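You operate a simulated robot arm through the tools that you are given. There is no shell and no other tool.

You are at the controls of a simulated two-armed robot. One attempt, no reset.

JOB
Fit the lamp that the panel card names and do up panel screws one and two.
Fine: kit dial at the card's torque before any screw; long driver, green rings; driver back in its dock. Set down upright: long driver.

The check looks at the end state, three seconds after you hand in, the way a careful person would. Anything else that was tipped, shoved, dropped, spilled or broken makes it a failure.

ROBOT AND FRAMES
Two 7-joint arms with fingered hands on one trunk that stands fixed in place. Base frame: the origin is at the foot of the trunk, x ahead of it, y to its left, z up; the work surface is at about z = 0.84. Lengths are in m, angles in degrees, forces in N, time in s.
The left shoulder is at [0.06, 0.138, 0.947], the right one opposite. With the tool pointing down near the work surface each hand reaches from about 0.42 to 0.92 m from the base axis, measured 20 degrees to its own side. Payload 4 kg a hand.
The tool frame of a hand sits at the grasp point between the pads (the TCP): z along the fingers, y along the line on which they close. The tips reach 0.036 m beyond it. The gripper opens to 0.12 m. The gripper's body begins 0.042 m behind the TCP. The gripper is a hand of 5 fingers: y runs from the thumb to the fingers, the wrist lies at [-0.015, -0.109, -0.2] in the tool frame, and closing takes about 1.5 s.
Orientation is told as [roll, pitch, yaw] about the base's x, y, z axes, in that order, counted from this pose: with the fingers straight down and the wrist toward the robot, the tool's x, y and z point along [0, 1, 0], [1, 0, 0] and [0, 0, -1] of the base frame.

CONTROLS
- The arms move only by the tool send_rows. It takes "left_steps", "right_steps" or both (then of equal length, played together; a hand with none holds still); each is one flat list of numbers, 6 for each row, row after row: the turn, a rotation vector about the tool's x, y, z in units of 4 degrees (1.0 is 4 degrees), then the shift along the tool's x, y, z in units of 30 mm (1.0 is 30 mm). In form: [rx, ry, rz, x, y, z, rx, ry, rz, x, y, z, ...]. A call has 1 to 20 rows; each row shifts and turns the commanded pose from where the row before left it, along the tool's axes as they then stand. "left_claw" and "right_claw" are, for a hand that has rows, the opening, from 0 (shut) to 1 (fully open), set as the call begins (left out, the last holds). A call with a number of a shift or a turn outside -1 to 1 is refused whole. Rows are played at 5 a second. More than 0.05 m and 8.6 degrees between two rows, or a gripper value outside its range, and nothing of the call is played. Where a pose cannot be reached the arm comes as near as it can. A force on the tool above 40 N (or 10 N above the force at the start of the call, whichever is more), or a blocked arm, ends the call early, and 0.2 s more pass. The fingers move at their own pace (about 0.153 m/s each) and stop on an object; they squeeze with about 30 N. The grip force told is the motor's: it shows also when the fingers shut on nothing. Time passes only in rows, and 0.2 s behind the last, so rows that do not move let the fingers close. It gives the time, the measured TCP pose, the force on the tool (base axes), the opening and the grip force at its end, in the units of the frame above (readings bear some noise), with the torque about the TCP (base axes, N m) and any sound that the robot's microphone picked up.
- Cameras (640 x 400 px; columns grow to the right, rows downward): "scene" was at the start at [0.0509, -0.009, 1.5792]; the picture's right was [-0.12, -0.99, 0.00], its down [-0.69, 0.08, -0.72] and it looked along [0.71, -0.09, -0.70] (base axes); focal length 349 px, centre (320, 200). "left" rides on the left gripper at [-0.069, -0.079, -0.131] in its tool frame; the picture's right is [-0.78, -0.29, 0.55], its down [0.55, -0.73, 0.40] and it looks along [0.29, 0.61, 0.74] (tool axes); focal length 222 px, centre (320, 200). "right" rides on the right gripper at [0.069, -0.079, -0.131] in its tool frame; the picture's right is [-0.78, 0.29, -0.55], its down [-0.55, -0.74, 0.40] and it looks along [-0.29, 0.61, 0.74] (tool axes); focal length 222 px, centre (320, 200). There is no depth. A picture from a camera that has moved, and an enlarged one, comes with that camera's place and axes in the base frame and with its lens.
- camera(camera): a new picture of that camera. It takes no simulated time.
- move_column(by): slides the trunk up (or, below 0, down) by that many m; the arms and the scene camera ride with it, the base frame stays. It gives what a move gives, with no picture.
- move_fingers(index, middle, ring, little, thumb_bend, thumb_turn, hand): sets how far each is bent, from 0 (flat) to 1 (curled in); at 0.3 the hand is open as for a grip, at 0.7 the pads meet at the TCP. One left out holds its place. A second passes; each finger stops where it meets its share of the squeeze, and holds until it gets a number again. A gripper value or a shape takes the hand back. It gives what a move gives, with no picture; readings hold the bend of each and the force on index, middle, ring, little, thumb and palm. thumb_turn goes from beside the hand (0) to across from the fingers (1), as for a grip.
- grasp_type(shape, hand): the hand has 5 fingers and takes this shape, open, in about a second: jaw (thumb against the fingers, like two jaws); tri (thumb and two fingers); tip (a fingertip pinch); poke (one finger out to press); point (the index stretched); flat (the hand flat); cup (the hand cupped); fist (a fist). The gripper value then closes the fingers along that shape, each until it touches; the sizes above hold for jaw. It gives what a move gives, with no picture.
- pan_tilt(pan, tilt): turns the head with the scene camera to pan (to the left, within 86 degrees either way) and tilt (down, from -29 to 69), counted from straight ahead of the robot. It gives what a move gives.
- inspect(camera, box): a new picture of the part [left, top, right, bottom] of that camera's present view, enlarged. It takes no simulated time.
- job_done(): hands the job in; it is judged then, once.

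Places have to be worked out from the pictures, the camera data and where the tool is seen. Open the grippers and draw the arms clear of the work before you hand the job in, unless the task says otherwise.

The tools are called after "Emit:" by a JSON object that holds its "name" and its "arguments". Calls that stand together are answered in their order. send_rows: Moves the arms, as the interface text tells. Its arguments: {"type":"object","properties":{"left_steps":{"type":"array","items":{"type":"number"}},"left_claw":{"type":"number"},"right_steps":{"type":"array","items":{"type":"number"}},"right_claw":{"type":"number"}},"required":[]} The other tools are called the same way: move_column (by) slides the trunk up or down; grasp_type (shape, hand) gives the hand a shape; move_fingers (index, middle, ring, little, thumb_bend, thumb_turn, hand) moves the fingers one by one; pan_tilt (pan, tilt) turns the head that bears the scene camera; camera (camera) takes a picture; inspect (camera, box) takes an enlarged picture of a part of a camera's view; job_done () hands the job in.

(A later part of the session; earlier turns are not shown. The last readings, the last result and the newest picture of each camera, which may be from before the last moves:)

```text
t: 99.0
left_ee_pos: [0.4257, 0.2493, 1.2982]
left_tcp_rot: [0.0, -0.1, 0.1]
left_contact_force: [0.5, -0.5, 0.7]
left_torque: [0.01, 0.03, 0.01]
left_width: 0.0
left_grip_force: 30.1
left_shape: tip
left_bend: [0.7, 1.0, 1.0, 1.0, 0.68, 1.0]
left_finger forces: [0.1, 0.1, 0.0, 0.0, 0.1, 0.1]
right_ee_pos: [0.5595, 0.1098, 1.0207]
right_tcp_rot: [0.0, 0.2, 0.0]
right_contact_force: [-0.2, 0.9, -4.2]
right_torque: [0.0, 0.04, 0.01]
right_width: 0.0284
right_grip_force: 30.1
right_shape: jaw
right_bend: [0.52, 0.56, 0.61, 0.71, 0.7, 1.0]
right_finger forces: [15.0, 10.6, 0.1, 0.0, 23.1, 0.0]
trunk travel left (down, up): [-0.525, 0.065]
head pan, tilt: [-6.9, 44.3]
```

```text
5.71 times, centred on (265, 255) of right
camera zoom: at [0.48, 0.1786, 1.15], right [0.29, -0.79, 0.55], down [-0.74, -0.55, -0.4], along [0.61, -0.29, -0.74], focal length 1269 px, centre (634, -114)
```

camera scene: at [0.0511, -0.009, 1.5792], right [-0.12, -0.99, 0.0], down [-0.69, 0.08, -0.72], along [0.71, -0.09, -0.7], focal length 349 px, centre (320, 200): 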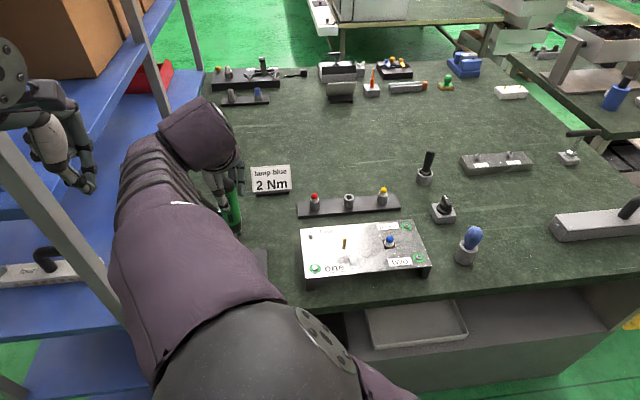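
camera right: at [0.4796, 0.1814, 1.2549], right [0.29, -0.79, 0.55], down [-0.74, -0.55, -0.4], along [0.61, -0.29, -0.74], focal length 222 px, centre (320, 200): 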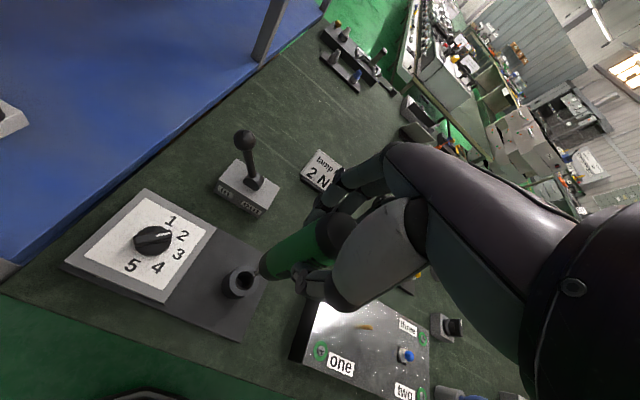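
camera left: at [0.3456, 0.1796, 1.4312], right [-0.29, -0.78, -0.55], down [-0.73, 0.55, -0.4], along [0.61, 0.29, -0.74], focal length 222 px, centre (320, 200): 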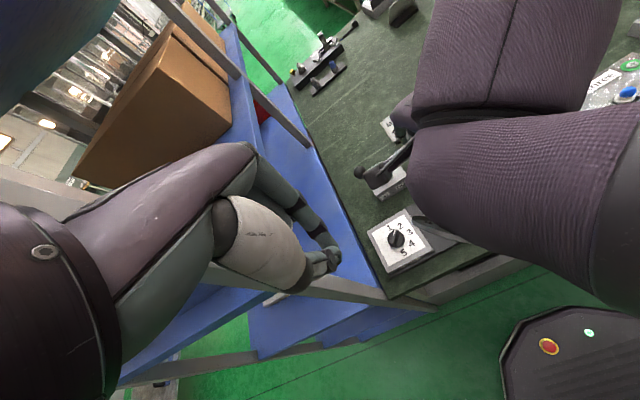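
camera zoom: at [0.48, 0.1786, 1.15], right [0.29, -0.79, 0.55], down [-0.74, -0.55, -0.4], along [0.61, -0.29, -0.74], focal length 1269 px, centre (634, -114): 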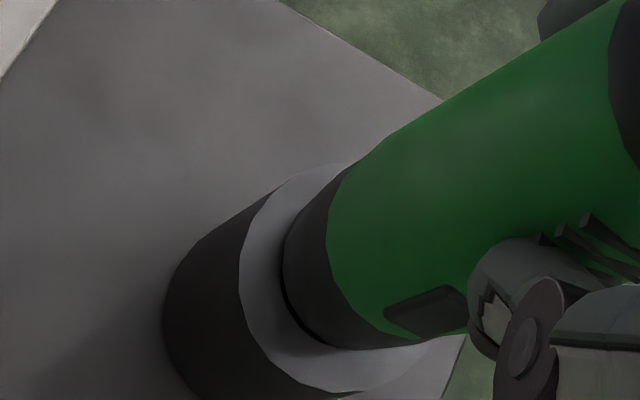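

Still hanging free; I lower a few more millimetres until the dock takes the weight.

Emit:
{"name": "send_rows", "arguments": {"right_steps": [0, 0, 0, 0, 0, 0.05, 0, 0, 0, 0, 0, 0.05, 0, 0, 0, 0, 0, 0.04, 0, 0, 0, 0, 0, 0]}}

Emit:
{"name": "inspect", "arguments": {"camera": "right", "box": [225, 220, 305, 290]}}

```text
t: 100.0
left_ee_pos: [0.4247, 0.249, 1.2997]
left_tcp_rot: [0.0, 0.0, 0.0]
left_contact_force: [0.6, 0.3, -0.5]
left_torque: [0.01, -0.01, 0.0]
left_width: 0.0
left_grip_force: 29.7
left_shape: tip
left_bend: [0.7, 1.0, 1.0, 1.0, 0.68, 1.0]
left_finger forces: [0.0, 0.0, 0.0, 0.1, 0.0, 0.0]
right_ee_pos: [0.5579, 0.1095, 1.0164]
right_tcp_rot: [0.2, -0.1, 0.0]
right_contact_force: [-1.2, 0.1, 11.8]
right_torque: [-0.03, 0.09, 0.03]
right_width: 0.0295
right_grip_force: 30.2
right_shape: jaw
right_bend: [0.52, 0.56, 0.61, 0.71, 0.71, 1.0]
right_finger forces: [16.2, 11.6, 0.0, 0.0, 26.7, 0.0]
trunk travel left (down, up): [-0.525, 0.065]
head pan, tilt: [-6.9, 44.3]
```

```text
5.71 times, centred on (265, 255) of right
camera zoom: at [0.4794, 0.1785, 1.1473], right [0.29, -0.79, 0.55], down [-0.73, -0.55, -0.4], along [0.61, -0.28, -0.74], focal length 1269 px, centre (634, -114)
```

zoom: 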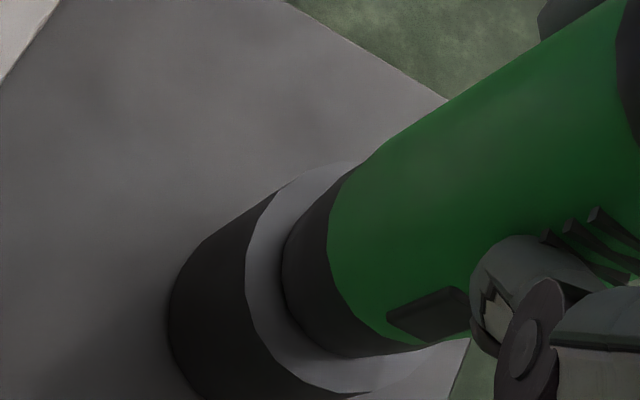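

The dock now carries it (12 N up). I ease off a millimetre and open the hand.

Emit:
{"name": "send_rows", "arguments": {"right_steps": [0, 0, 0, 0, 0, -0.035, 0, 0, 0, 0, 0, 0]}}

Emit:
{"name": "send_rows", "arguments": {"right_steps": [0, 0, 0, 0, 0, 0, 0, 0, 0, 0, 0, 0, 0, 0, 0, 0, 0, 0, 0, 0, 0, 0, 0, 0, 0, 0, 0, 0, 0, 0, 0, 0, 0, 0, 0, 0], "right_claw": 1.0}}

Emit:
{"name": "inspect", "arguments": {"camera": "right", "box": [200, 150, 400, 340]}}

```text
t: 100.6
left_ee_pos: [0.4241, 0.2499, 1.2993]
left_tcp_rot: [0.0, 0.0, 0.0]
left_contact_force: [-0.7, 0.9, 1.2]
left_torque: [0.03, 0.0, 0.0]
left_width: 0.0
left_grip_force: 30.0
left_shape: tip
left_bend: [0.7, 1.0, 1.0, 1.0, 0.68, 1.0]
left_finger forces: [0.0, 0.1, 0.1, 0.0, 0.0, 0.0]
right_ee_pos: [0.5582, 0.1089, 1.017]
right_tcp_rot: [0.1, 0.0, 0.0]
right_contact_force: [0.1, 0.9, 10.3]
right_torque: [-0.01, 0.02, 0.02]
right_width: 0.0293
right_grip_force: 30.5
right_shape: jaw
right_bend: [0.52, 0.56, 0.61, 0.71, 0.71, 1.0]
right_finger forces: [16.4, 11.7, 0.0, 0.1, 26.4, 0.0]
trunk travel left (down, up): [-0.525, 0.065]
head pan, tilt: [-6.9, 44.3]
```

```text
t: 102.0
left_ee_pos: [0.4246, 0.2509, 1.2997]
left_tcp_rot: [-0.1, 0.0, -0.1]
left_contact_force: [-0.2, -0.2, 0.2]
left_torque: [0.03, 0.0, -0.01]
left_width: 0.0003
left_grip_force: 29.5
left_shape: tip
left_bend: [0.7, 1.0, 1.0, 1.0, 0.68, 1.0]
left_finger forces: [0.0, 0.0, 0.0, 0.0, 0.0, 0.0]
right_ee_pos: [0.5585, 0.1104, 1.0168]
right_tcp_rot: [0.0, 0.0, -0.1]
right_contact_force: [0.0, 1.0, 0.2]
right_torque: [0.03, 0.03, 0.0]
right_width: 0.1194
right_grip_force: 0.1
right_shape: jaw
right_bend: [0.3, 0.3, 0.3, 0.3, 0.3, 0.97]
right_finger forces: [0.0, 0.0, 0.0, 0.1, 0.0, 0.0]
trunk travel left (down, up): [-0.525, 0.065]
head pan, tilt: [-6.9, 44.3]
```

```text
2.11 times, centred on (300, 245) of right
camera zoom: at [0.48, 0.1784, 1.147], right [0.29, -0.79, 0.55], down [-0.74, -0.55, -0.4], along [0.61, -0.29, -0.74], focal length 468 px, centre (362, 105)
```

zoom: 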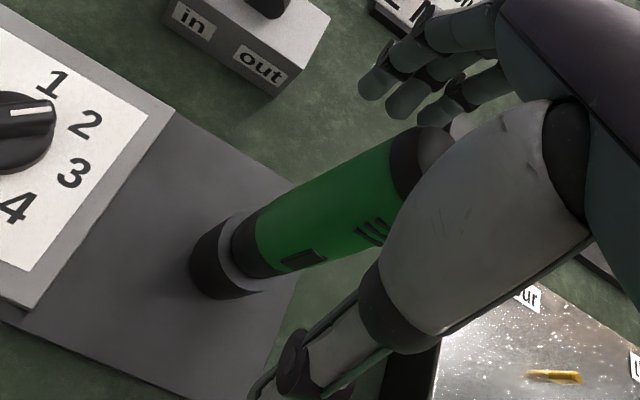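

The driver stands upright in its dock with the hand fully open. I rise straight up, clear of it.

Emit:
{"name": "send_rows", "arguments": {"right_steps": [0, 0, 0, 0, 0, -0.3, 0, 0, 0, 0, 0, -0.5, 0, 0, 0, 0, 0, -0.7, 0, 0, 0, 0, 0, -0.9, 0, 0, 0, 0, 0, -0.9, 0, 0, 0, 0, 0, -0.9, 0, 0, 0, 0, 0, -0.6, 0, 0, 0, 0, 0, 0]}}

Emit:
{"name": "camera", "arguments": {"camera": "right"}}

```text
t: 103.8
left_ee_pos: [0.425, 0.2495, 1.2994]
left_tcp_rot: [0.0, 0.0, 0.0]
left_contact_force: [0.4, -0.5, 0.6]
left_torque: [-0.01, -0.04, 0.01]
left_width: 0.0
left_grip_force: 30.4
left_shape: tip
left_bend: [0.7, 1.0, 1.0, 1.0, 0.68, 1.0]
left_finger forces: [0.1, 0.0, 0.1, 0.0, 0.1, 0.0]
right_ee_pos: [0.5578, 0.1106, 1.1627]
right_tcp_rot: [0.0, 0.0, 0.1]
right_contact_force: [0.3, -0.5, 0.4]
right_torque: [0.01, -0.01, -0.01]
right_width: 0.1198
right_grip_force: 0.0
right_shape: jaw
right_bend: [0.3, 0.3, 0.3, 0.3, 0.3, 0.97]
right_finger forces: [0.0, 0.0, 0.1, 0.0, 0.0, 0.1]
trunk travel left (down, up): [-0.525, 0.065]
head pan, tilt: [-6.9, 44.3]
```

```text
taken
camera right: at [0.4801, 0.1782, 1.2918], right [0.29, -0.79, 0.55], down [-0.74, -0.55, -0.4], along [0.61, -0.29, -0.74], focal length 222 px, centre (320, 200)
```

right: 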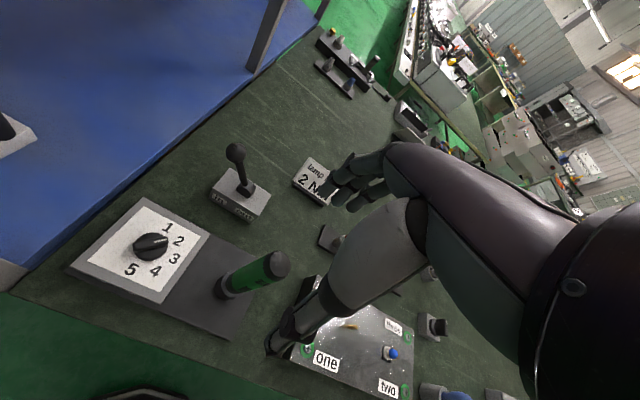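

Now I draw the right arm back to its starting place on the right, and open the left hand too.

Emit:
{"name": "send_rows", "arguments": {"right_steps": [0, 0, 0, -0.5, 0.1, -0.1, 0, 0, 0, -0.85, 0.17, -0.1, 0, 0, 0, -0.9, 0.17, -0.1, 0, 0, 0, -0.9, 0.17, -0.1, 0, 0, 0, -0.9, 0.17, -0.1, 0, 0, 0, -0.9, 0.17, -0.1, 0, 0, 0, -0.9, 0.17, -0.1, 0, 0, 0, -0.9, 0.17, -0.1, 0, 0, 0, -0.9, 0.17, 0, 0, 0, 0, -0.9, 0.17, 0, 0, 0, 0, -0.9, 0.17, 0, 0, 0, 0, -0.9, 0.17, 0, 0, 0, 0, -0.9, 0.17, 0, 0, 0, 0, -0.9, 0.17, 0, 0, 0, 0, -0.9, 0.17, 0, 0, 0, 0, 0, 0, 0]}}

Emit:
{"name": "grasp_type", "arguments": {"shape": "jaw", "hand": "left"}}

Emit:
{"name": "camera", "arguments": {"camera": "scene"}}

```text
t: 107.2
left_ee_pos: [0.4255, 0.2501, 1.2979]
left_tcp_rot: [0.0, 0.0, 0.0]
left_contact_force: [-0.3, 0.2, -0.4]
left_torque: [-0.01, -0.03, -0.02]
left_width: 0.0
left_grip_force: 30.0
left_shape: tip
left_bend: [0.7, 1.0, 1.0, 1.0, 0.68, 1.0]
left_finger forces: [0.1, 0.0, 0.0, 0.0, 0.0, 0.0]
right_ee_pos: [0.6336, -0.2806, 1.1859]
right_tcp_rot: [-0.2, 0.1, 0.0]
right_contact_force: [-0.3, 0.7, 0.5]
right_torque: [-0.03, 0.02, 0.01]
right_width: 0.1197
right_grip_force: 0.1
right_shape: jaw
right_bend: [0.3, 0.3, 0.3, 0.3, 0.3, 0.97]
right_finger forces: [0.0, 0.0, 0.1, 0.0, 0.0, 0.0]
trunk travel left (down, up): [-0.525, 0.065]
head pan, tilt: [-6.9, 44.3]
```

```text
t: 108.1
left_ee_pos: [0.4258, 0.2497, 1.2997]
left_tcp_rot: [-0.1, -0.1, 0.0]
left_contact_force: [0.7, 0.2, 0.3]
left_torque: [0.01, 0.02, 0.01]
left_width: 0.1194
left_grip_force: 0.0
left_shape: jaw
left_bend: [0.3, 0.3, 0.3, 0.3, 0.3, 0.97]
left_finger forces: [0.1, 0.0, 0.0, 0.0, 0.0, 0.0]
right_ee_pos: [0.6336, -0.2816, 1.1855]
right_tcp_rot: [0.0, 0.0, 0.0]
right_contact_force: [-0.2, -0.1, -0.2]
right_torque: [0.0, 0.02, 0.0]
right_width: 0.1197
right_grip_force: 0.0
right_shape: jaw
right_bend: [0.3, 0.3, 0.3, 0.3, 0.3, 0.97]
right_finger forces: [0.0, 0.0, 0.1, 0.0, 0.0, 0.1]
trunk travel left (down, up): [-0.525, 0.065]
head pan, tilt: [-6.9, 44.3]
```

```text
taken
camera scene: at [0.0509, -0.009, 1.5792], right [-0.12, -0.99, 0.0], down [-0.69, 0.08, -0.72], along [0.71, -0.09, -0.7], focal length 349 px, centre (320, 200)
```

scene: 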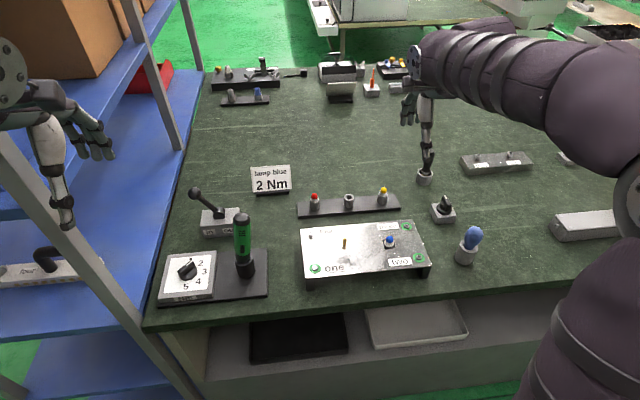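

Both arms are clear and the hands open. I check the final state closely: the driver in its dock, the dial, the lamp and the screws.

Emit:
{"name": "inspect", "arguments": {"camera": "scene", "box": [150, 200, 280, 305]}}

Emit:
{"name": "inspect", "arguments": {"camera": "scene", "box": [290, 210, 440, 300]}}

Emit:
{"name": "inspect", "arguments": {"camera": "scene", "box": [172, 248, 212, 290]}}

Emit:
{"name": "inspect", "arguments": {"camera": "scene", "box": [370, 220, 420, 260]}}

```text
3.81 times, centred on (215, 252) of scene
camera zoom: at [0.0509, -0.009, 1.5792], right [-0.12, -0.99, 0.0], down [-0.69, 0.08, -0.72], along [0.71, -0.09, -0.7], focal length 1329 px, centre (720, 0)
```

zoom: 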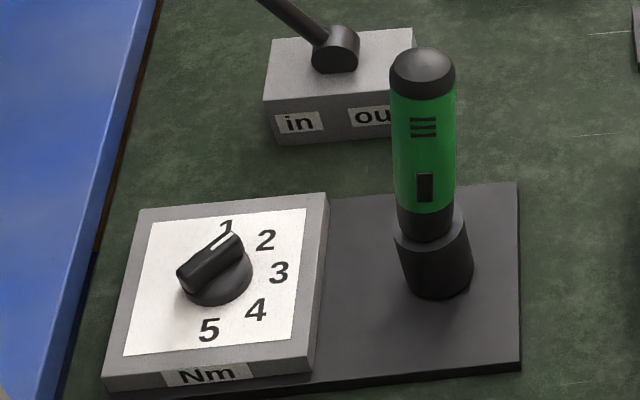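

```text
4.27 times, centred on (365, 255) of scene
camera zoom: at [0.0509, -0.009, 1.5792], right [-0.12, -0.99, 0.0], down [-0.69, 0.08, -0.72], along [0.71, -0.09, -0.7], focal length 1488 px, centre (128, -35)
```

zoom: 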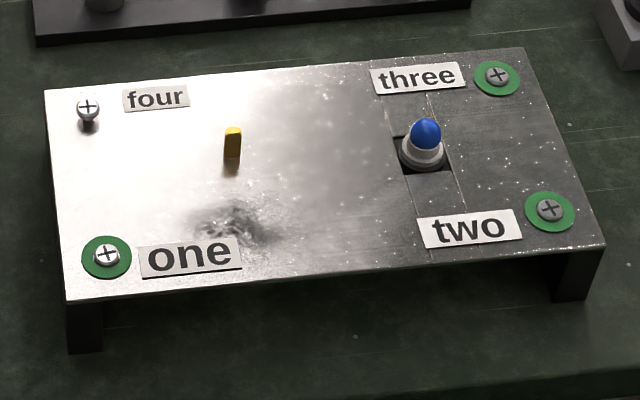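

```text
9.52 times, centred on (192, 269) of scene
camera zoom: at [0.0509, -0.009, 1.5792], right [-0.12, -0.99, 0.0], down [-0.69, 0.08, -0.72], along [0.71, -0.09, -0.7], focal length 3322 px, centre (1539, -457)
```

zoom: 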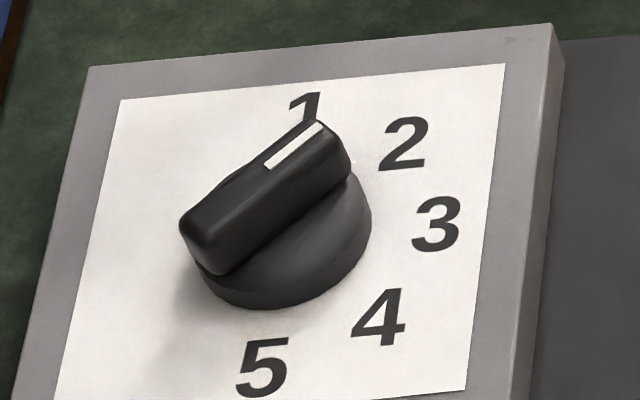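

```text
10.00 times, centred on (395, 240) of scene
camera zoom: at [0.0509, -0.009, 1.5792], right [-0.12, -0.99, 0.0], down [-0.69, 0.08, -0.72], along [0.71, -0.09, -0.7], focal length 3488 px, centre (-430, -200)
```

zoom: 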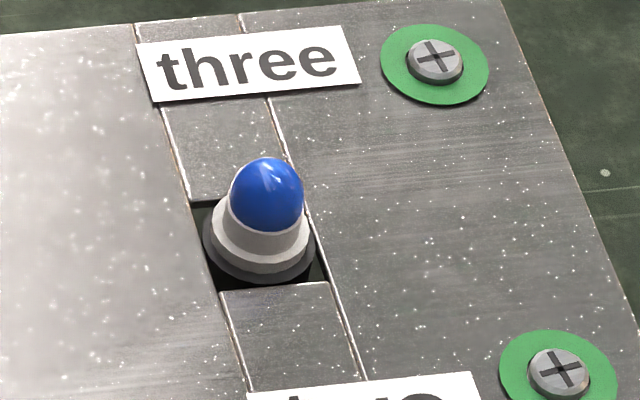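

Screws, lamp and dial are right, but the driver looks tilted in its dock compared with the start. I look at it closely from both hand cameras and the scene.

Emit:
{"name": "inspect", "arguments": {"camera": "scene", "box": [215, 205, 275, 290]}}

Emit:
{"name": "camera", "arguments": {"camera": "left"}}

Emit:
{"name": "camera", "arguments": {"camera": "right"}}

```text
4.71 times, centred on (245, 248) of scene
camera zoom: at [0.0509, -0.009, 1.5792], right [-0.12, -0.99, 0.0], down [-0.69, 0.08, -0.72], along [0.71, -0.09, -0.7], focal length 1642 px, centre (673, -24)
```

zoom: 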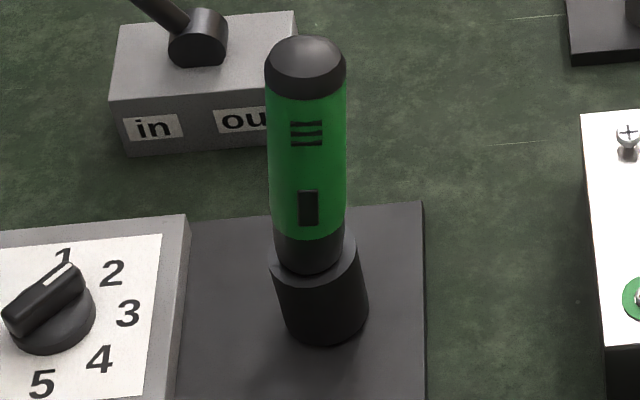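

```text
taken
camera left: at [0.3453, 0.1794, 1.4313], right [-0.29, -0.78, -0.55], down [-0.73, 0.55, -0.4], along [0.61, 0.29, -0.74], focal length 222 px, centre (320, 200)
```

left: 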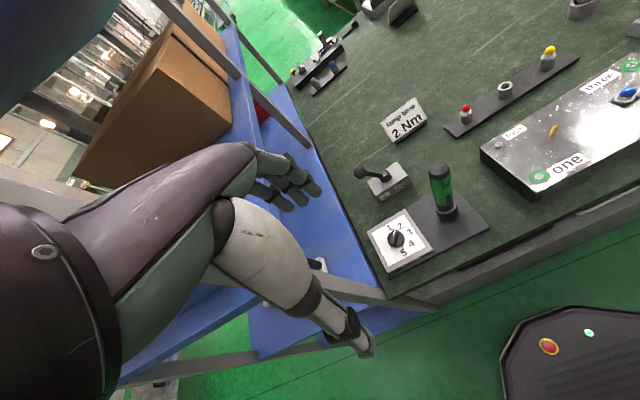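

```text
taken
camera right: at [0.5544, -0.2126, 1.3157], right [0.29, -0.79, 0.55], down [-0.74, -0.55, -0.4], along [0.61, -0.29, -0.74], focal length 222 px, centre (320, 200)
```

right: 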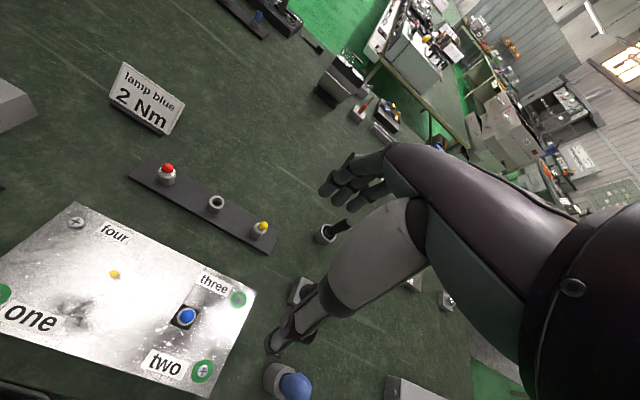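

The driver leans about 10° to the right, unlike at the start. I zoom in on nose and dock from the left camera to see how it sits.

Emit:
{"name": "inspect", "arguments": {"camera": "left", "box": [400, 150, 500, 240]}}

Emit:
{"name": "inspect", "arguments": {"camera": "scene", "box": [230, 240, 265, 275]}}

```text
4.44 times, centred on (450, 195) of left
camera zoom: at [0.3453, 0.1794, 1.4313], right [-0.29, -0.78, -0.55], down [-0.73, 0.55, -0.4], along [0.61, 0.29, -0.74], focal length 987 px, centre (-258, 222)
```

zoom: 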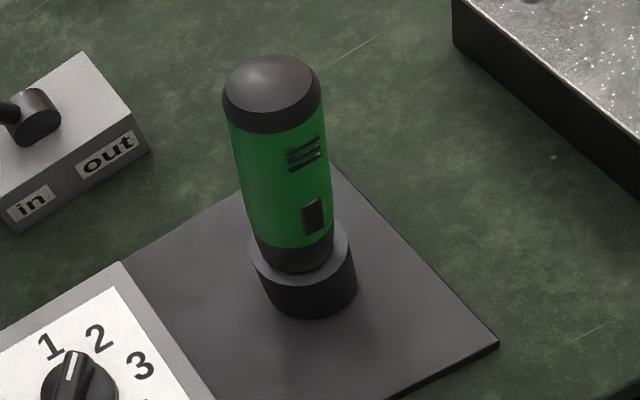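

```text
11.43 times, centred on (248, 258) of scene
camera zoom: at [0.0509, -0.009, 1.5792], right [-0.12, -0.99, 0.0], down [-0.69, 0.08, -0.72], along [0.71, -0.09, -0.7], focal length 3987 px, centre (1149, -457)
```

zoom: 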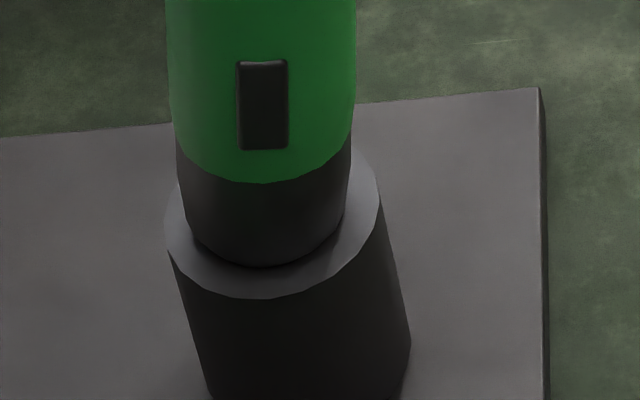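

The cap centre is displaced by about 8 mm forward and 13 mm right, a lean of about 7°. I'll regrip it, set it upright, press it home, and release in small steps. First the right hand goes back above it.

Emit:
{"name": "send_rows", "arguments": {"right_steps": [0, 0, 0, 0.6, -0.1, 0, 0, 0, 0, 0.87, -0.14, 0, 0, 0, 0, 0.87, -0.14, 0, 0, 0, 0, 0.87, -0.14, 0, 0, 0, 0, 0.87, -0.14, 0, 0, 0, 0, 0.87, -0.14, 0, 0, 0, 0, 0.87, -0.14, 0, 0, 0, 0, 0.87, -0.14, 0, 0, 0, 0, 0.87, -0.14, 0, 0, 0, 0, 0.87, -0.14, 0, 0, 0, 0, 0.87, -0.14, 0, 0, 0, 0, 0.87, -0.14, 0, 0, 0, 0, 0.87, -0.14, 0, 0, 0, 0, 0.87, -0.14, 0, 0, 0, 0, 0.3, -0.08, 0, 0, 0, 0, 0, 0, 0]}}

Emit:
{"name": "camera", "arguments": {"camera": "right"}}

Emit:
{"name": "inspect", "arguments": {"camera": "right", "box": [190, 200, 350, 330]}}

```text
t: 111.5
left_ee_pos: [0.4248, 0.2507, 1.2996]
left_tcp_rot: [0.0, 0.0, 0.0]
left_contact_force: [0.5, -0.2, -0.5]
left_torque: [0.01, 0.02, -0.04]
left_width: 0.1195
left_grip_force: 0.1
left_shape: jaw
left_bend: [0.3, 0.3, 0.3, 0.3, 0.3, 0.97]
left_finger forces: [0.0, 0.0, 0.0, 0.1, 0.0, 0.0]
right_ee_pos: [0.5716, 0.0858, 1.1858]
right_tcp_rot: [0.1, 0.0, 0.0]
right_contact_force: [-0.1, -0.1, -0.2]
right_torque: [0.02, -0.01, 0.02]
right_width: 0.1199
right_grip_force: 0.0
right_shape: jaw
right_bend: [0.3, 0.3, 0.3, 0.3, 0.3, 0.97]
right_finger forces: [0.1, 0.0, 0.0, 0.0, 0.0, 0.0]
trunk travel left (down, up): [-0.525, 0.065]
head pan, tilt: [-6.9, 44.3]
```

```text
taken
camera right: at [0.4926, 0.1545, 1.3148], right [0.29, -0.79, 0.55], down [-0.74, -0.55, -0.4], along [0.61, -0.29, -0.74], focal length 222 px, centre (320, 200)
```

right: 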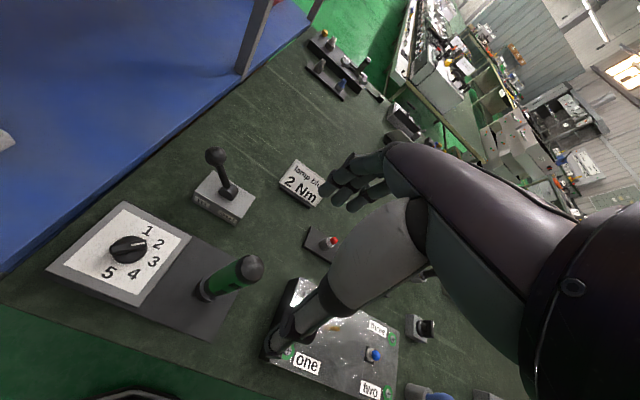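

```text
3.08 times, centred on (270, 265) of right
camera zoom: at [0.4926, 0.1545, 1.3148], right [0.29, -0.79, 0.55], down [-0.74, -0.55, -0.4], along [0.61, -0.29, -0.74], focal length 684 px, centre (474, 0)
```

zoom: 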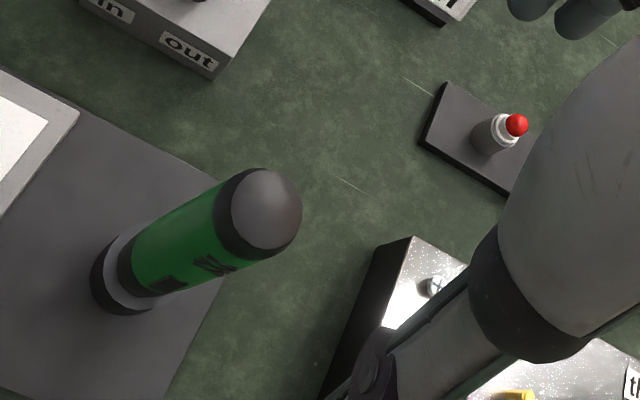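

The hand camera gives a lean nearer 10° (forward and right). I tilt the hand to match the driver's axis and come down along it part of the way.

Emit:
{"name": "send_rows", "arguments": {"right_steps": [0, 0, 0, -0.17, 0.28, 0.25, 0, 0, 0, -0.16, 0.27, 0.25, 0.55, 0.63, 0, 0, 0, 0, 0.55, 0.63, 0, 0, 0, 0, 0.55, 0.64, 0, 0, 0, 0, 0, 0, 0, 0, 0, 0.8, 0, 0, 0, 0, 0, 0.8, 0, 0, 0, 0, 0, 0.8, 0, 0, 0, 0, 0, 0.6, 0, 0, 0, 0, 0, 0]}}

Emit:
{"name": "camera", "arguments": {"camera": "right"}}

Emit:
{"name": "inspect", "arguments": {"camera": "right", "box": [220, 140, 400, 340]}}

```text
t: 113.7
left_ee_pos: [0.4253, 0.2504, 1.2984]
left_tcp_rot: [0.0, 0.0, 0.0]
left_contact_force: [0.9, 0.1, -0.5]
left_torque: [0.0, 0.0, 0.01]
left_width: 0.1195
left_grip_force: 0.0
left_shape: jaw
left_bend: [0.3, 0.3, 0.3, 0.3, 0.3, 0.97]
left_finger forces: [0.0, 0.0, 0.0, 0.1, 0.1, 0.0]
right_ee_pos: [0.5807, 0.0871, 1.0805]
right_tcp_rot: [7.7, 6.6, 0.5]
right_contact_force: [0.7, 0.2, 0.1]
right_torque: [-0.01, -0.04, -0.01]
right_width: 0.1199
right_grip_force: 0.0
right_shape: jaw
right_bend: [0.3, 0.3, 0.3, 0.3, 0.3, 0.97]
right_finger forces: [0.0, 0.1, 0.0, 0.1, 0.1, 0.0]
trunk travel left (down, up): [-0.525, 0.065]
head pan, tilt: [-6.9, 44.3]
```

```text
taken
camera right: at [0.5171, 0.1376, 1.2268], right [0.35, -0.85, 0.4], down [-0.78, -0.5, -0.38], along [0.52, -0.18, -0.83], focal length 222 px, centre (320, 200)
```

right: 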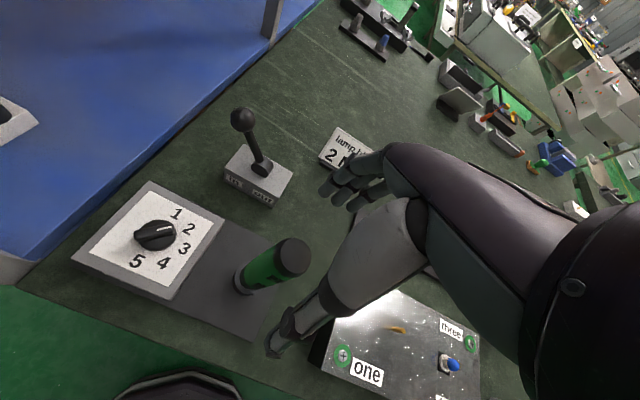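

```text
2.00 times, centred on (310, 240) of right
camera zoom: at [0.5171, 0.1376, 1.2268], right [0.35, -0.85, 0.4], down [-0.78, -0.5, -0.38], along [0.52, -0.18, -0.83], focal length 444 px, centre (340, 120)
```

zoom: 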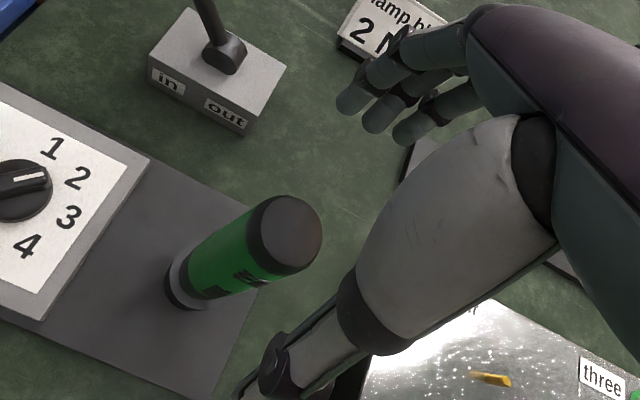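

The cap is nearly centred under the tilted hand. I zoom in to compare the driver's axis with the hand's axis.

Emit:
{"name": "inspect", "arguments": {"camera": "right", "box": [225, 220, 315, 310]}}

```text
4.44 times, centred on (270, 265) of right
camera zoom: at [0.5171, 0.1376, 1.2268], right [0.35, -0.85, 0.4], down [-0.78, -0.5, -0.38], along [0.52, -0.18, -0.83], focal length 987 px, centre (542, -89)
```

zoom: 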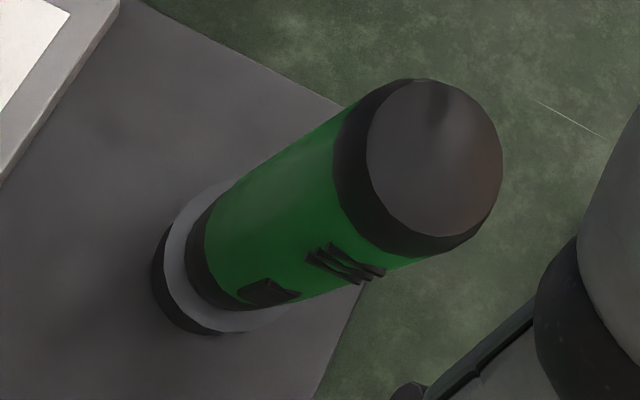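

Hand and driver axes agree within a few degrees. I descend along the handle to gripping depth.

Emit:
{"name": "send_rows", "arguments": {"right_steps": [0, 0, 0, 0.05, -0.04, 0.5, 0, 0, 0, 0, 0, 0.6, 0, 0, 0, 0, 0, 0.6, 0, 0, 0, 0, 0, 0.4, 0, 0, 0, 0, 0, 0]}}

Emit:
{"name": "inspect", "arguments": {"camera": "right", "box": [220, 140, 400, 340]}}

```text
t: 114.9
left_ee_pos: [0.4235, 0.2505, 1.2996]
left_tcp_rot: [0.0, 0.1, 0.0]
left_contact_force: [0.2, 0.1, 0.2]
left_torque: [-0.01, -0.01, -0.01]
left_width: 0.1197
left_grip_force: 0.1
left_shape: jaw
left_bend: [0.3, 0.3, 0.3, 0.3, 0.3, 0.97]
left_finger forces: [0.0, 0.1, 0.0, 0.1, 0.1, 0.0]
right_ee_pos: [0.5715, 0.0969, 1.0209]
right_tcp_rot: [7.7, 6.5, 0.3]
right_contact_force: [0.3, 0.1, 0.2]
right_torque: [0.01, 0.01, 0.0]
right_width: 0.1195
right_grip_force: 0.1
right_shape: jaw
right_bend: [0.3, 0.3, 0.3, 0.3, 0.3, 0.97]
right_finger forces: [0.0, 0.1, 0.0, 0.0, 0.1, 0.1]
trunk travel left (down, up): [-0.525, 0.065]
head pan, tilt: [-6.9, 44.3]
```

```text
2.00 times, centred on (310, 240) of right
camera zoom: at [0.5086, 0.1473, 1.1672], right [0.35, -0.85, 0.4], down [-0.78, -0.5, -0.38], along [0.52, -0.18, -0.83], focal length 444 px, centre (340, 120)
```

zoom: 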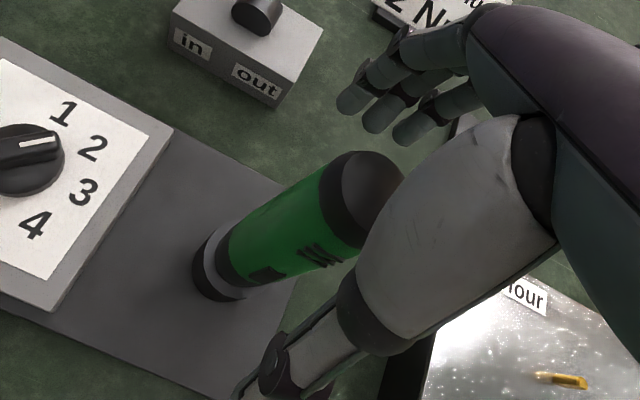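

The view matches the first pick-up. I close the hand on the handle.

Emit:
{"name": "send_rows", "arguments": {"right_steps": [0, 0, 0, 0, 0, 0, 0, 0, 0, 0, 0, 0, 0, 0, 0, 0, 0, 0, 0, 0, 0, 0, 0, 0, 0, 0, 0, 0, 0, 0, 0, 0, 0, 0, 0, 0], "right_claw": 0.0}}

Emit:
{"name": "inspect", "arguments": {"camera": "right", "box": [220, 140, 400, 340]}}

```text
t: 116.3
left_ee_pos: [0.4244, 0.2496, 1.2982]
left_tcp_rot: [0.0, 0.0, 0.0]
left_contact_force: [-0.4, 0.0, -0.2]
left_torque: [-0.01, -0.01, -0.01]
left_width: 0.1195
left_grip_force: 0.1
left_shape: jaw
left_bend: [0.3, 0.3, 0.3, 0.3, 0.3, 0.97]
left_finger forces: [0.0, 0.1, 0.0, 0.1, 0.0, 0.1]
right_ee_pos: [0.5709, 0.0962, 1.0213]
right_tcp_rot: [7.8, 6.6, 0.5]
right_contact_force: [-2.8, 0.3, 0.0]
right_torque: [0.02, 0.01, 0.01]
right_width: 0.0289
right_grip_force: 30.6
right_shape: jaw
right_bend: [0.53, 0.56, 0.61, 0.71, 0.7, 1.0]
right_finger forces: [13.9, 9.2, 0.0, 0.0, 24.5, 0.1]
trunk travel left (down, up): [-0.525, 0.065]
head pan, tilt: [-6.9, 44.3]
```

```text
2.00 times, centred on (310, 240) of right
camera zoom: at [0.5083, 0.1474, 1.1674], right [0.35, -0.85, 0.4], down [-0.78, -0.5, -0.38], along [0.52, -0.18, -0.83], focal length 444 px, centre (340, 120)
```

zoom: 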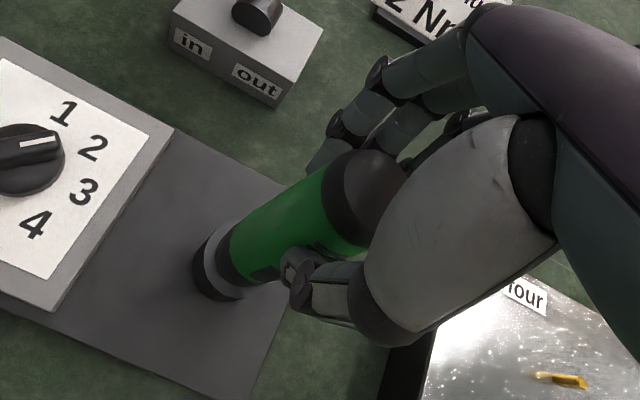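

Gripped as before. I lift it out along its own axis.

Emit:
{"name": "send_rows", "arguments": {"right_steps": [0, 0, 0, 0, 0, -0.2, 0, 0, 0, 0, 0, -0.3, 0, 0, 0, 0, 0, -0.4, 0, 0, 0, 0, 0, -0.5, 0, 0, 0, 0, 0, -0.5, 0, 0, 0, 0, 0, -0.5, 0, 0, 0, 0, 0, -0.6, 0, 0, 0, 0, 0, 0]}}

Emit:
{"name": "inspect", "arguments": {"camera": "right", "box": [215, 230, 295, 300]}}

Emit:
{"name": "camera", "arguments": {"camera": "right"}}

```text
t: 118.1
left_ee_pos: [0.4261, 0.2506, 1.2981]
left_tcp_rot: [0.1, 0.0, 0.0]
left_contact_force: [-0.5, -0.8, -1.3]
left_torque: [-0.01, -0.02, -0.01]
left_width: 0.1198
left_grip_force: 0.0
left_shape: jaw
left_bend: [0.3, 0.3, 0.3, 0.3, 0.3, 0.97]
left_finger forces: [0.0, 0.1, 0.0, 0.0, 0.0, 0.1]
right_ee_pos: [0.5808, 0.0833, 1.1076]
right_tcp_rot: [7.7, 6.7, 0.4]
right_contact_force: [-0.2, 0.1, -3.3]
right_torque: [-0.01, 0.02, -0.02]
right_width: 0.0282
right_grip_force: 29.9
right_shape: jaw
right_bend: [0.53, 0.56, 0.61, 0.71, 0.7, 1.0]
right_finger forces: [14.9, 10.4, 0.0, 0.0, 23.7, 0.0]
trunk travel left (down, up): [-0.525, 0.065]
head pan, tilt: [-6.9, 44.3]
```

```text
5.71 times, centred on (255, 265) of right
camera zoom: at [0.5185, 0.1343, 1.2547], right [0.35, -0.85, 0.4], down [-0.78, -0.5, -0.38], along [0.52, -0.18, -0.83], focal length 1269 px, centre (691, -171)
```

zoom: 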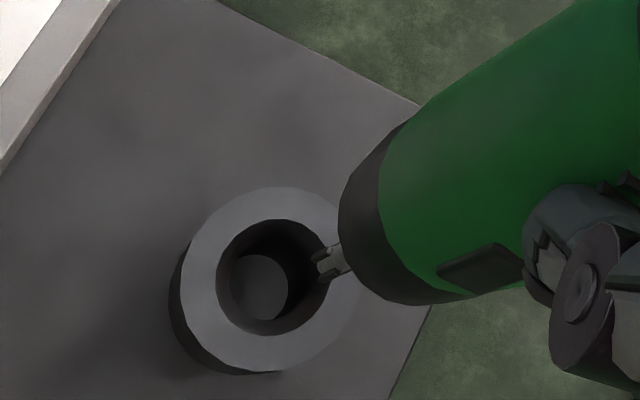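

```text
taken
camera right: at [0.5185, 0.1343, 1.2547], right [0.35, -0.85, 0.4], down [-0.78, -0.5, -0.38], along [0.52, -0.18, -0.83], focal length 222 px, centre (320, 200)
```

right: 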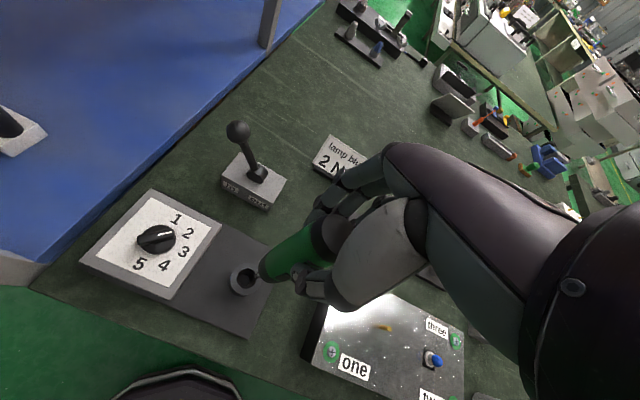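

The driver is out and sits within about 1° of its earlier alignment in the hand. I turn the hand upright again (with a small correction so the driver itself is vertical) and move back over the dock.

Emit:
{"name": "send_rows", "arguments": {"right_steps": [-0.5, -0.44, 0, 0, 0, 0, -0.5, -0.44, 0, 0, 0, 0, -0.5, -0.44, 0, 0, 0, 0, -0.48, -0.43, 0, 0, 0, 0, 0, 0, 0, 0.45, -0.38, 0, 0, 0, 0, 0.45, -0.38, 0, 0, 0, 0, 0, 0, 0]}}

Emit:
{"name": "inspect", "arguments": {"camera": "right", "box": [215, 230, 295, 300]}}

```text
t: 119.7
left_ee_pos: [0.4258, 0.25, 1.2998]
left_tcp_rot: [0.0, -0.1, -0.1]
left_contact_force: [-0.4, -0.1, 0.2]
left_torque: [0.01, 0.01, 0.02]
left_width: 0.1199
left_grip_force: 0.1
left_shape: jaw
left_bend: [0.3, 0.3, 0.3, 0.3, 0.3, 0.97]
left_finger forces: [0.1, 0.0, 0.1, 0.0, 0.0, 0.0]
right_ee_pos: [0.5568, 0.1116, 1.1081]
right_tcp_rot: [0.7, -1.4, -0.1]
right_contact_force: [-0.6, 0.3, -3.9]
right_torque: [0.03, 0.03, 0.0]
right_width: 0.0284
right_grip_force: 29.7
right_shape: jaw
right_bend: [0.53, 0.56, 0.61, 0.71, 0.7, 1.0]
right_finger forces: [14.8, 9.9, 0.0, 0.0, 23.7, 0.0]
trunk travel left (down, up): [-0.525, 0.065]
head pan, tilt: [-6.9, 44.3]
```

```text
5.71 times, centred on (255, 265) of right
camera zoom: at [0.476, 0.1788, 1.2363], right [0.28, -0.79, 0.54], down [-0.73, -0.54, -0.42], along [0.63, -0.28, -0.73], focal length 1269 px, centre (691, -171)
```

zoom: 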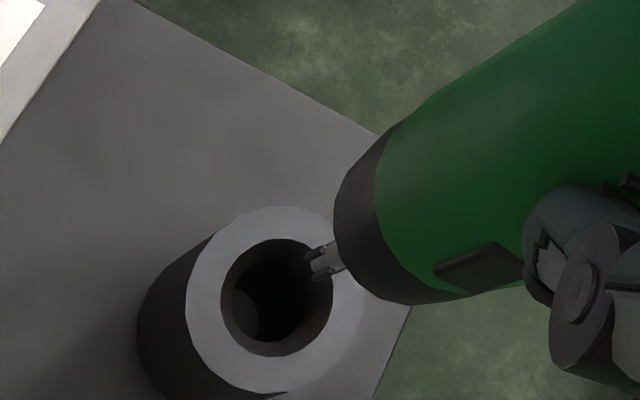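

I check whether the driver itself is vertical now, with a wider view of the whole handle.

Emit:
{"name": "inspect", "arguments": {"camera": "right", "box": [200, 190, 370, 330]}}

Emit:
{"name": "camera", "arguments": {"camera": "scene"}}

Emit:
{"name": "camera", "arguments": {"camera": "left"}}

```text
2.86 times, centred on (285, 260) of right
camera zoom: at [0.476, 0.1788, 1.2363], right [0.28, -0.79, 0.54], down [-0.73, -0.54, -0.42], along [0.63, -0.28, -0.73], focal length 635 px, centre (420, 29)
```

zoom: 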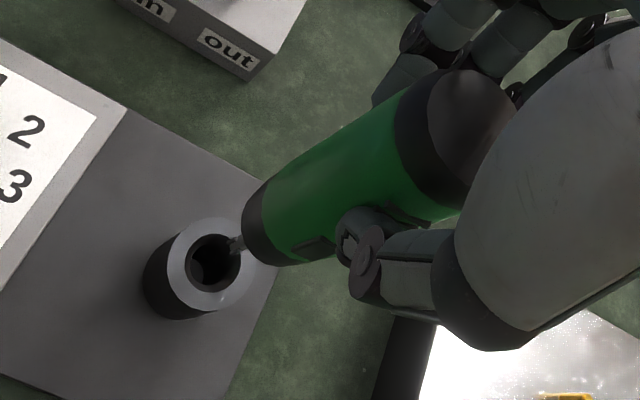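

```text
taken
camera scene: at [0.0513, -0.009, 1.5792], right [-0.12, -0.99, 0.0], down [-0.69, 0.08, -0.72], along [0.71, -0.09, -0.7], focal length 349 px, centre (320, 200)
```

scene: 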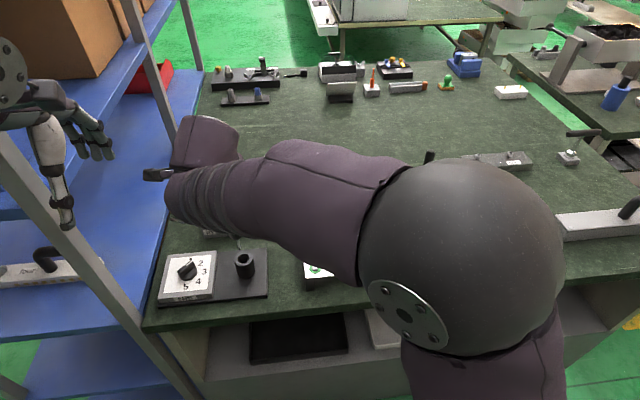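

```text
taken
camera left: at [0.3457, 0.1793, 1.4312], right [-0.29, -0.78, -0.55], down [-0.73, 0.55, -0.4], along [0.61, 0.29, -0.74], focal length 222 px, centre (320, 200)
```

left: 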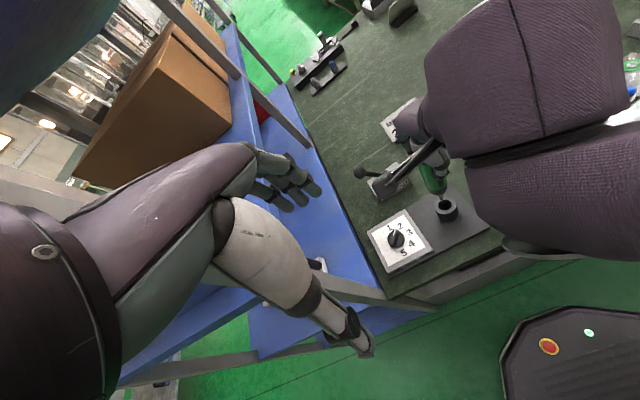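

The arm now stands so that both the left and the scene cameras see the driver's lower end and the dock. I zoom there.

Emit:
{"name": "inspect", "arguments": {"camera": "left", "box": [410, 150, 480, 230]}}

Emit:
{"name": "inspect", "arguments": {"camera": "scene", "box": [210, 220, 280, 290]}}

```text
5.00 times, centred on (445, 190) of left
camera zoom: at [0.3457, 0.1793, 1.4312], right [-0.29, -0.78, -0.55], down [-0.73, 0.55, -0.4], along [0.61, 0.29, -0.74], focal length 1111 px, centre (-305, 250)
```

zoom: 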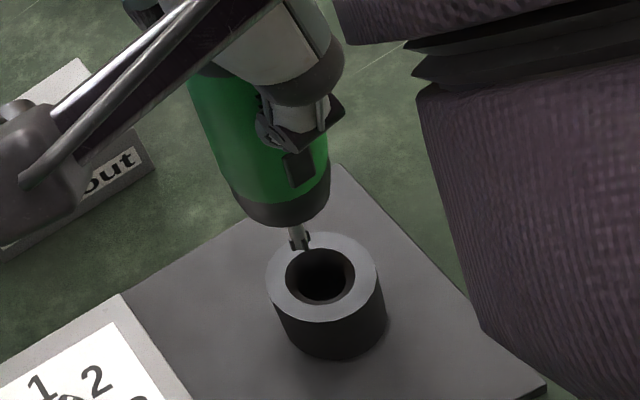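

```text
5.71 times, centred on (245, 255) of scene
camera zoom: at [0.0513, -0.009, 1.5792], right [-0.12, -0.99, 0.0], down [-0.69, 0.08, -0.72], along [0.71, -0.09, -0.7], focal length 1993 px, centre (749, -114)
```

zoom: 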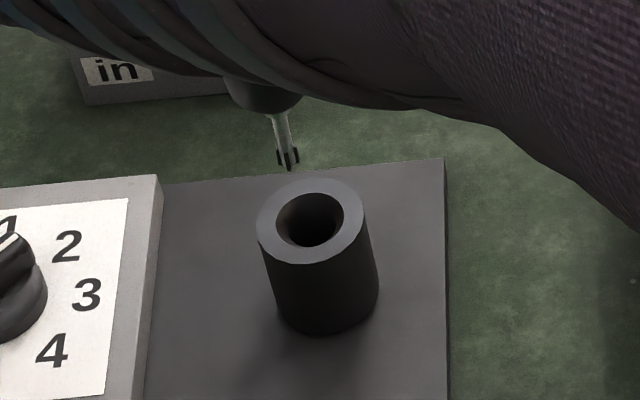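

Both cameras show bit and dock well. I zoom in further to measure the bit's verticality against the dock's sides.

Emit:
{"name": "inspect", "arguments": {"camera": "scene", "box": [230, 230, 265, 265]}}

Emit:
{"name": "inspect", "arguments": {"camera": "left", "box": [425, 165, 465, 215]}}

```text
11.43 times, centred on (248, 248) of scene
camera zoom: at [0.0513, -0.009, 1.5792], right [-0.12, -0.99, 0.0], down [-0.69, 0.08, -0.72], along [0.71, -0.09, -0.7], focal length 3987 px, centre (1149, -343)
```

zoom: 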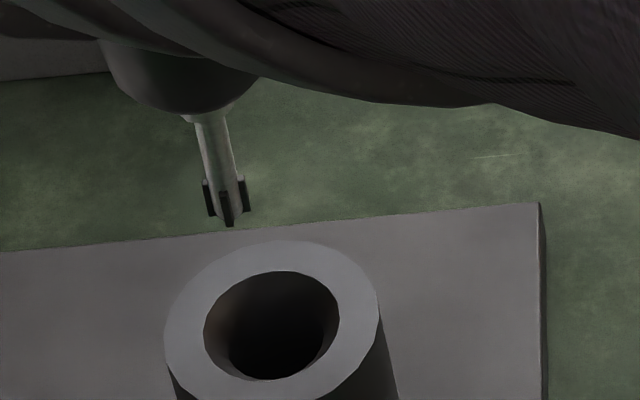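

```text
8.00 times, centred on (445, 190) of left
camera zoom: at [0.3457, 0.1793, 1.4312], right [-0.29, -0.78, -0.55], down [-0.73, 0.55, -0.4], along [0.61, 0.29, -0.74], focal length 1777 px, centre (-680, 280)
```

zoom: 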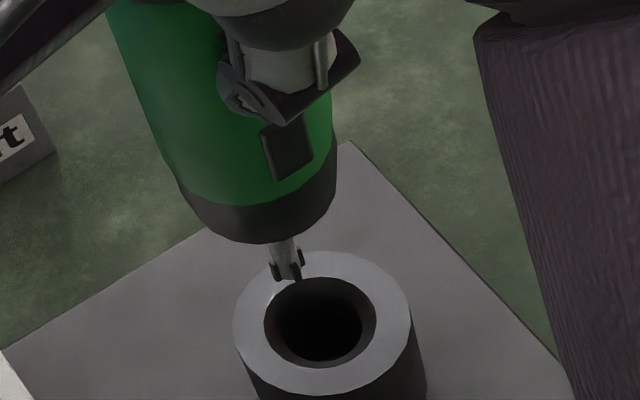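

The bit is vertical within about a degree and roughly 2 mm left of the dock's axis. I correct that and lower most of the way.

Emit:
{"name": "send_rows", "arguments": {"right_steps": [0, 0, 0, -0.057, 0.043, 0.2, 0, 0, 0, 0, 0, 0.4, 0, 0, 0, 0, 0, 0.4, 0, 0, 0, 0, 0, 0.4, 0, 0, 0, 0, 0, 0.4, 0, 0, 0, 0, 0, 0.4, 0, 0, 0, 0, 0, 0]}}

Emit:
{"name": "inspect", "arguments": {"camera": "scene", "box": [220, 225, 270, 285]}}

Emit:
{"name": "inspect", "arguments": {"camera": "left", "box": [415, 165, 475, 225]}}

```text
t: 121.3
left_ee_pos: [0.4243, 0.2495, 1.2996]
left_tcp_rot: [0.0, 0.0, 0.0]
left_contact_force: [-0.8, 0.4, -0.6]
left_torque: [-0.02, 0.01, -0.03]
left_width: 0.1197
left_grip_force: 0.0
left_shape: jaw
left_bend: [0.3, 0.3, 0.3, 0.3, 0.3, 0.97]
left_finger forces: [0.0, 0.0, 0.1, 0.1, 0.1, 0.1]
right_ee_pos: [0.5622, 0.1096, 1.0411]
right_tcp_rot: [0.6, -1.2, -0.1]
right_contact_force: [0.6, 1.1, -3.9]
right_torque: [0.0, 0.01, 0.03]
right_width: 0.0283
right_grip_force: 29.9
right_shape: jaw
right_bend: [0.53, 0.56, 0.61, 0.71, 0.7, 1.0]
right_finger forces: [14.9, 10.1, 0.1, 0.0, 23.8, 0.0]
trunk travel left (down, up): [-0.525, 0.065]
head pan, tilt: [-6.9, 44.3]
```

```text
6.67 times, centred on (245, 255) of scene
camera zoom: at [0.0511, -0.0089, 1.5792], right [-0.12, -0.99, 0.0], down [-0.69, 0.08, -0.72], along [0.71, -0.09, -0.7], focal length 2326 px, centre (820, -167)
```

zoom: 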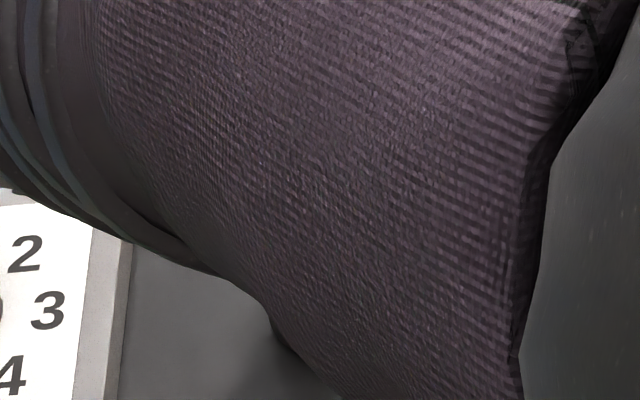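

```text
6.67 times, centred on (445, 195) of left
camera zoom: at [0.3455, 0.1794, 1.4312], right [-0.29, -0.78, -0.55], down [-0.73, 0.55, -0.4], along [0.61, 0.29, -0.74], focal length 1481 px, centre (-513, 233)
```

zoom: 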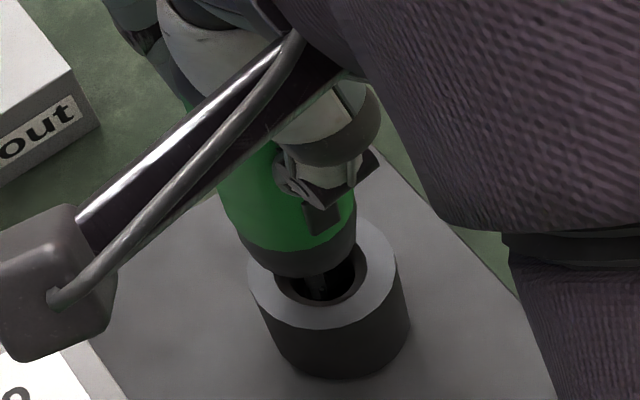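

I check the approach from the hand camera too before going into the dock.

Emit:
{"name": "inspect", "arguments": {"camera": "right", "box": [220, 225, 300, 295]}}

Emit:
{"name": "inspect", "arguments": {"camera": "left", "box": [430, 185, 465, 220]}}

```text
5.71 times, centred on (260, 260) of right
camera zoom: at [0.4796, 0.1776, 1.1701], right [0.28, -0.79, 0.54], down [-0.73, -0.54, -0.42], along [0.63, -0.28, -0.73], focal length 1269 px, centre (663, -143)
```

zoom: 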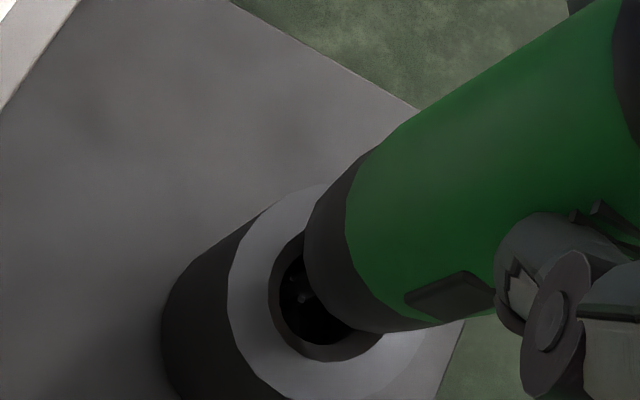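

```text
11.43 times, centred on (448, 202) of left
camera zoom: at [0.3455, 0.1794, 1.4312], right [-0.29, -0.78, -0.55], down [-0.73, 0.55, -0.4], along [0.61, 0.29, -0.74], focal length 2538 px, centre (-1137, 171)
```

zoom: 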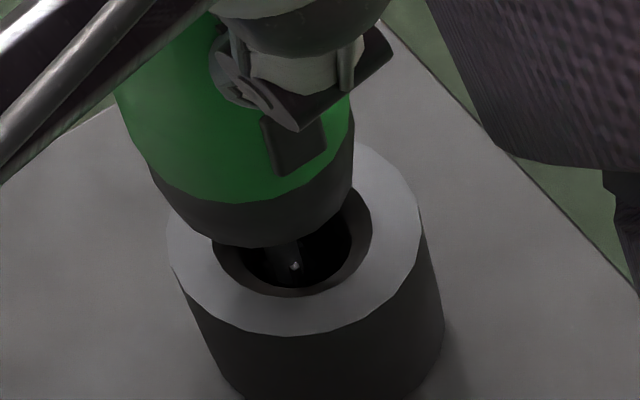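

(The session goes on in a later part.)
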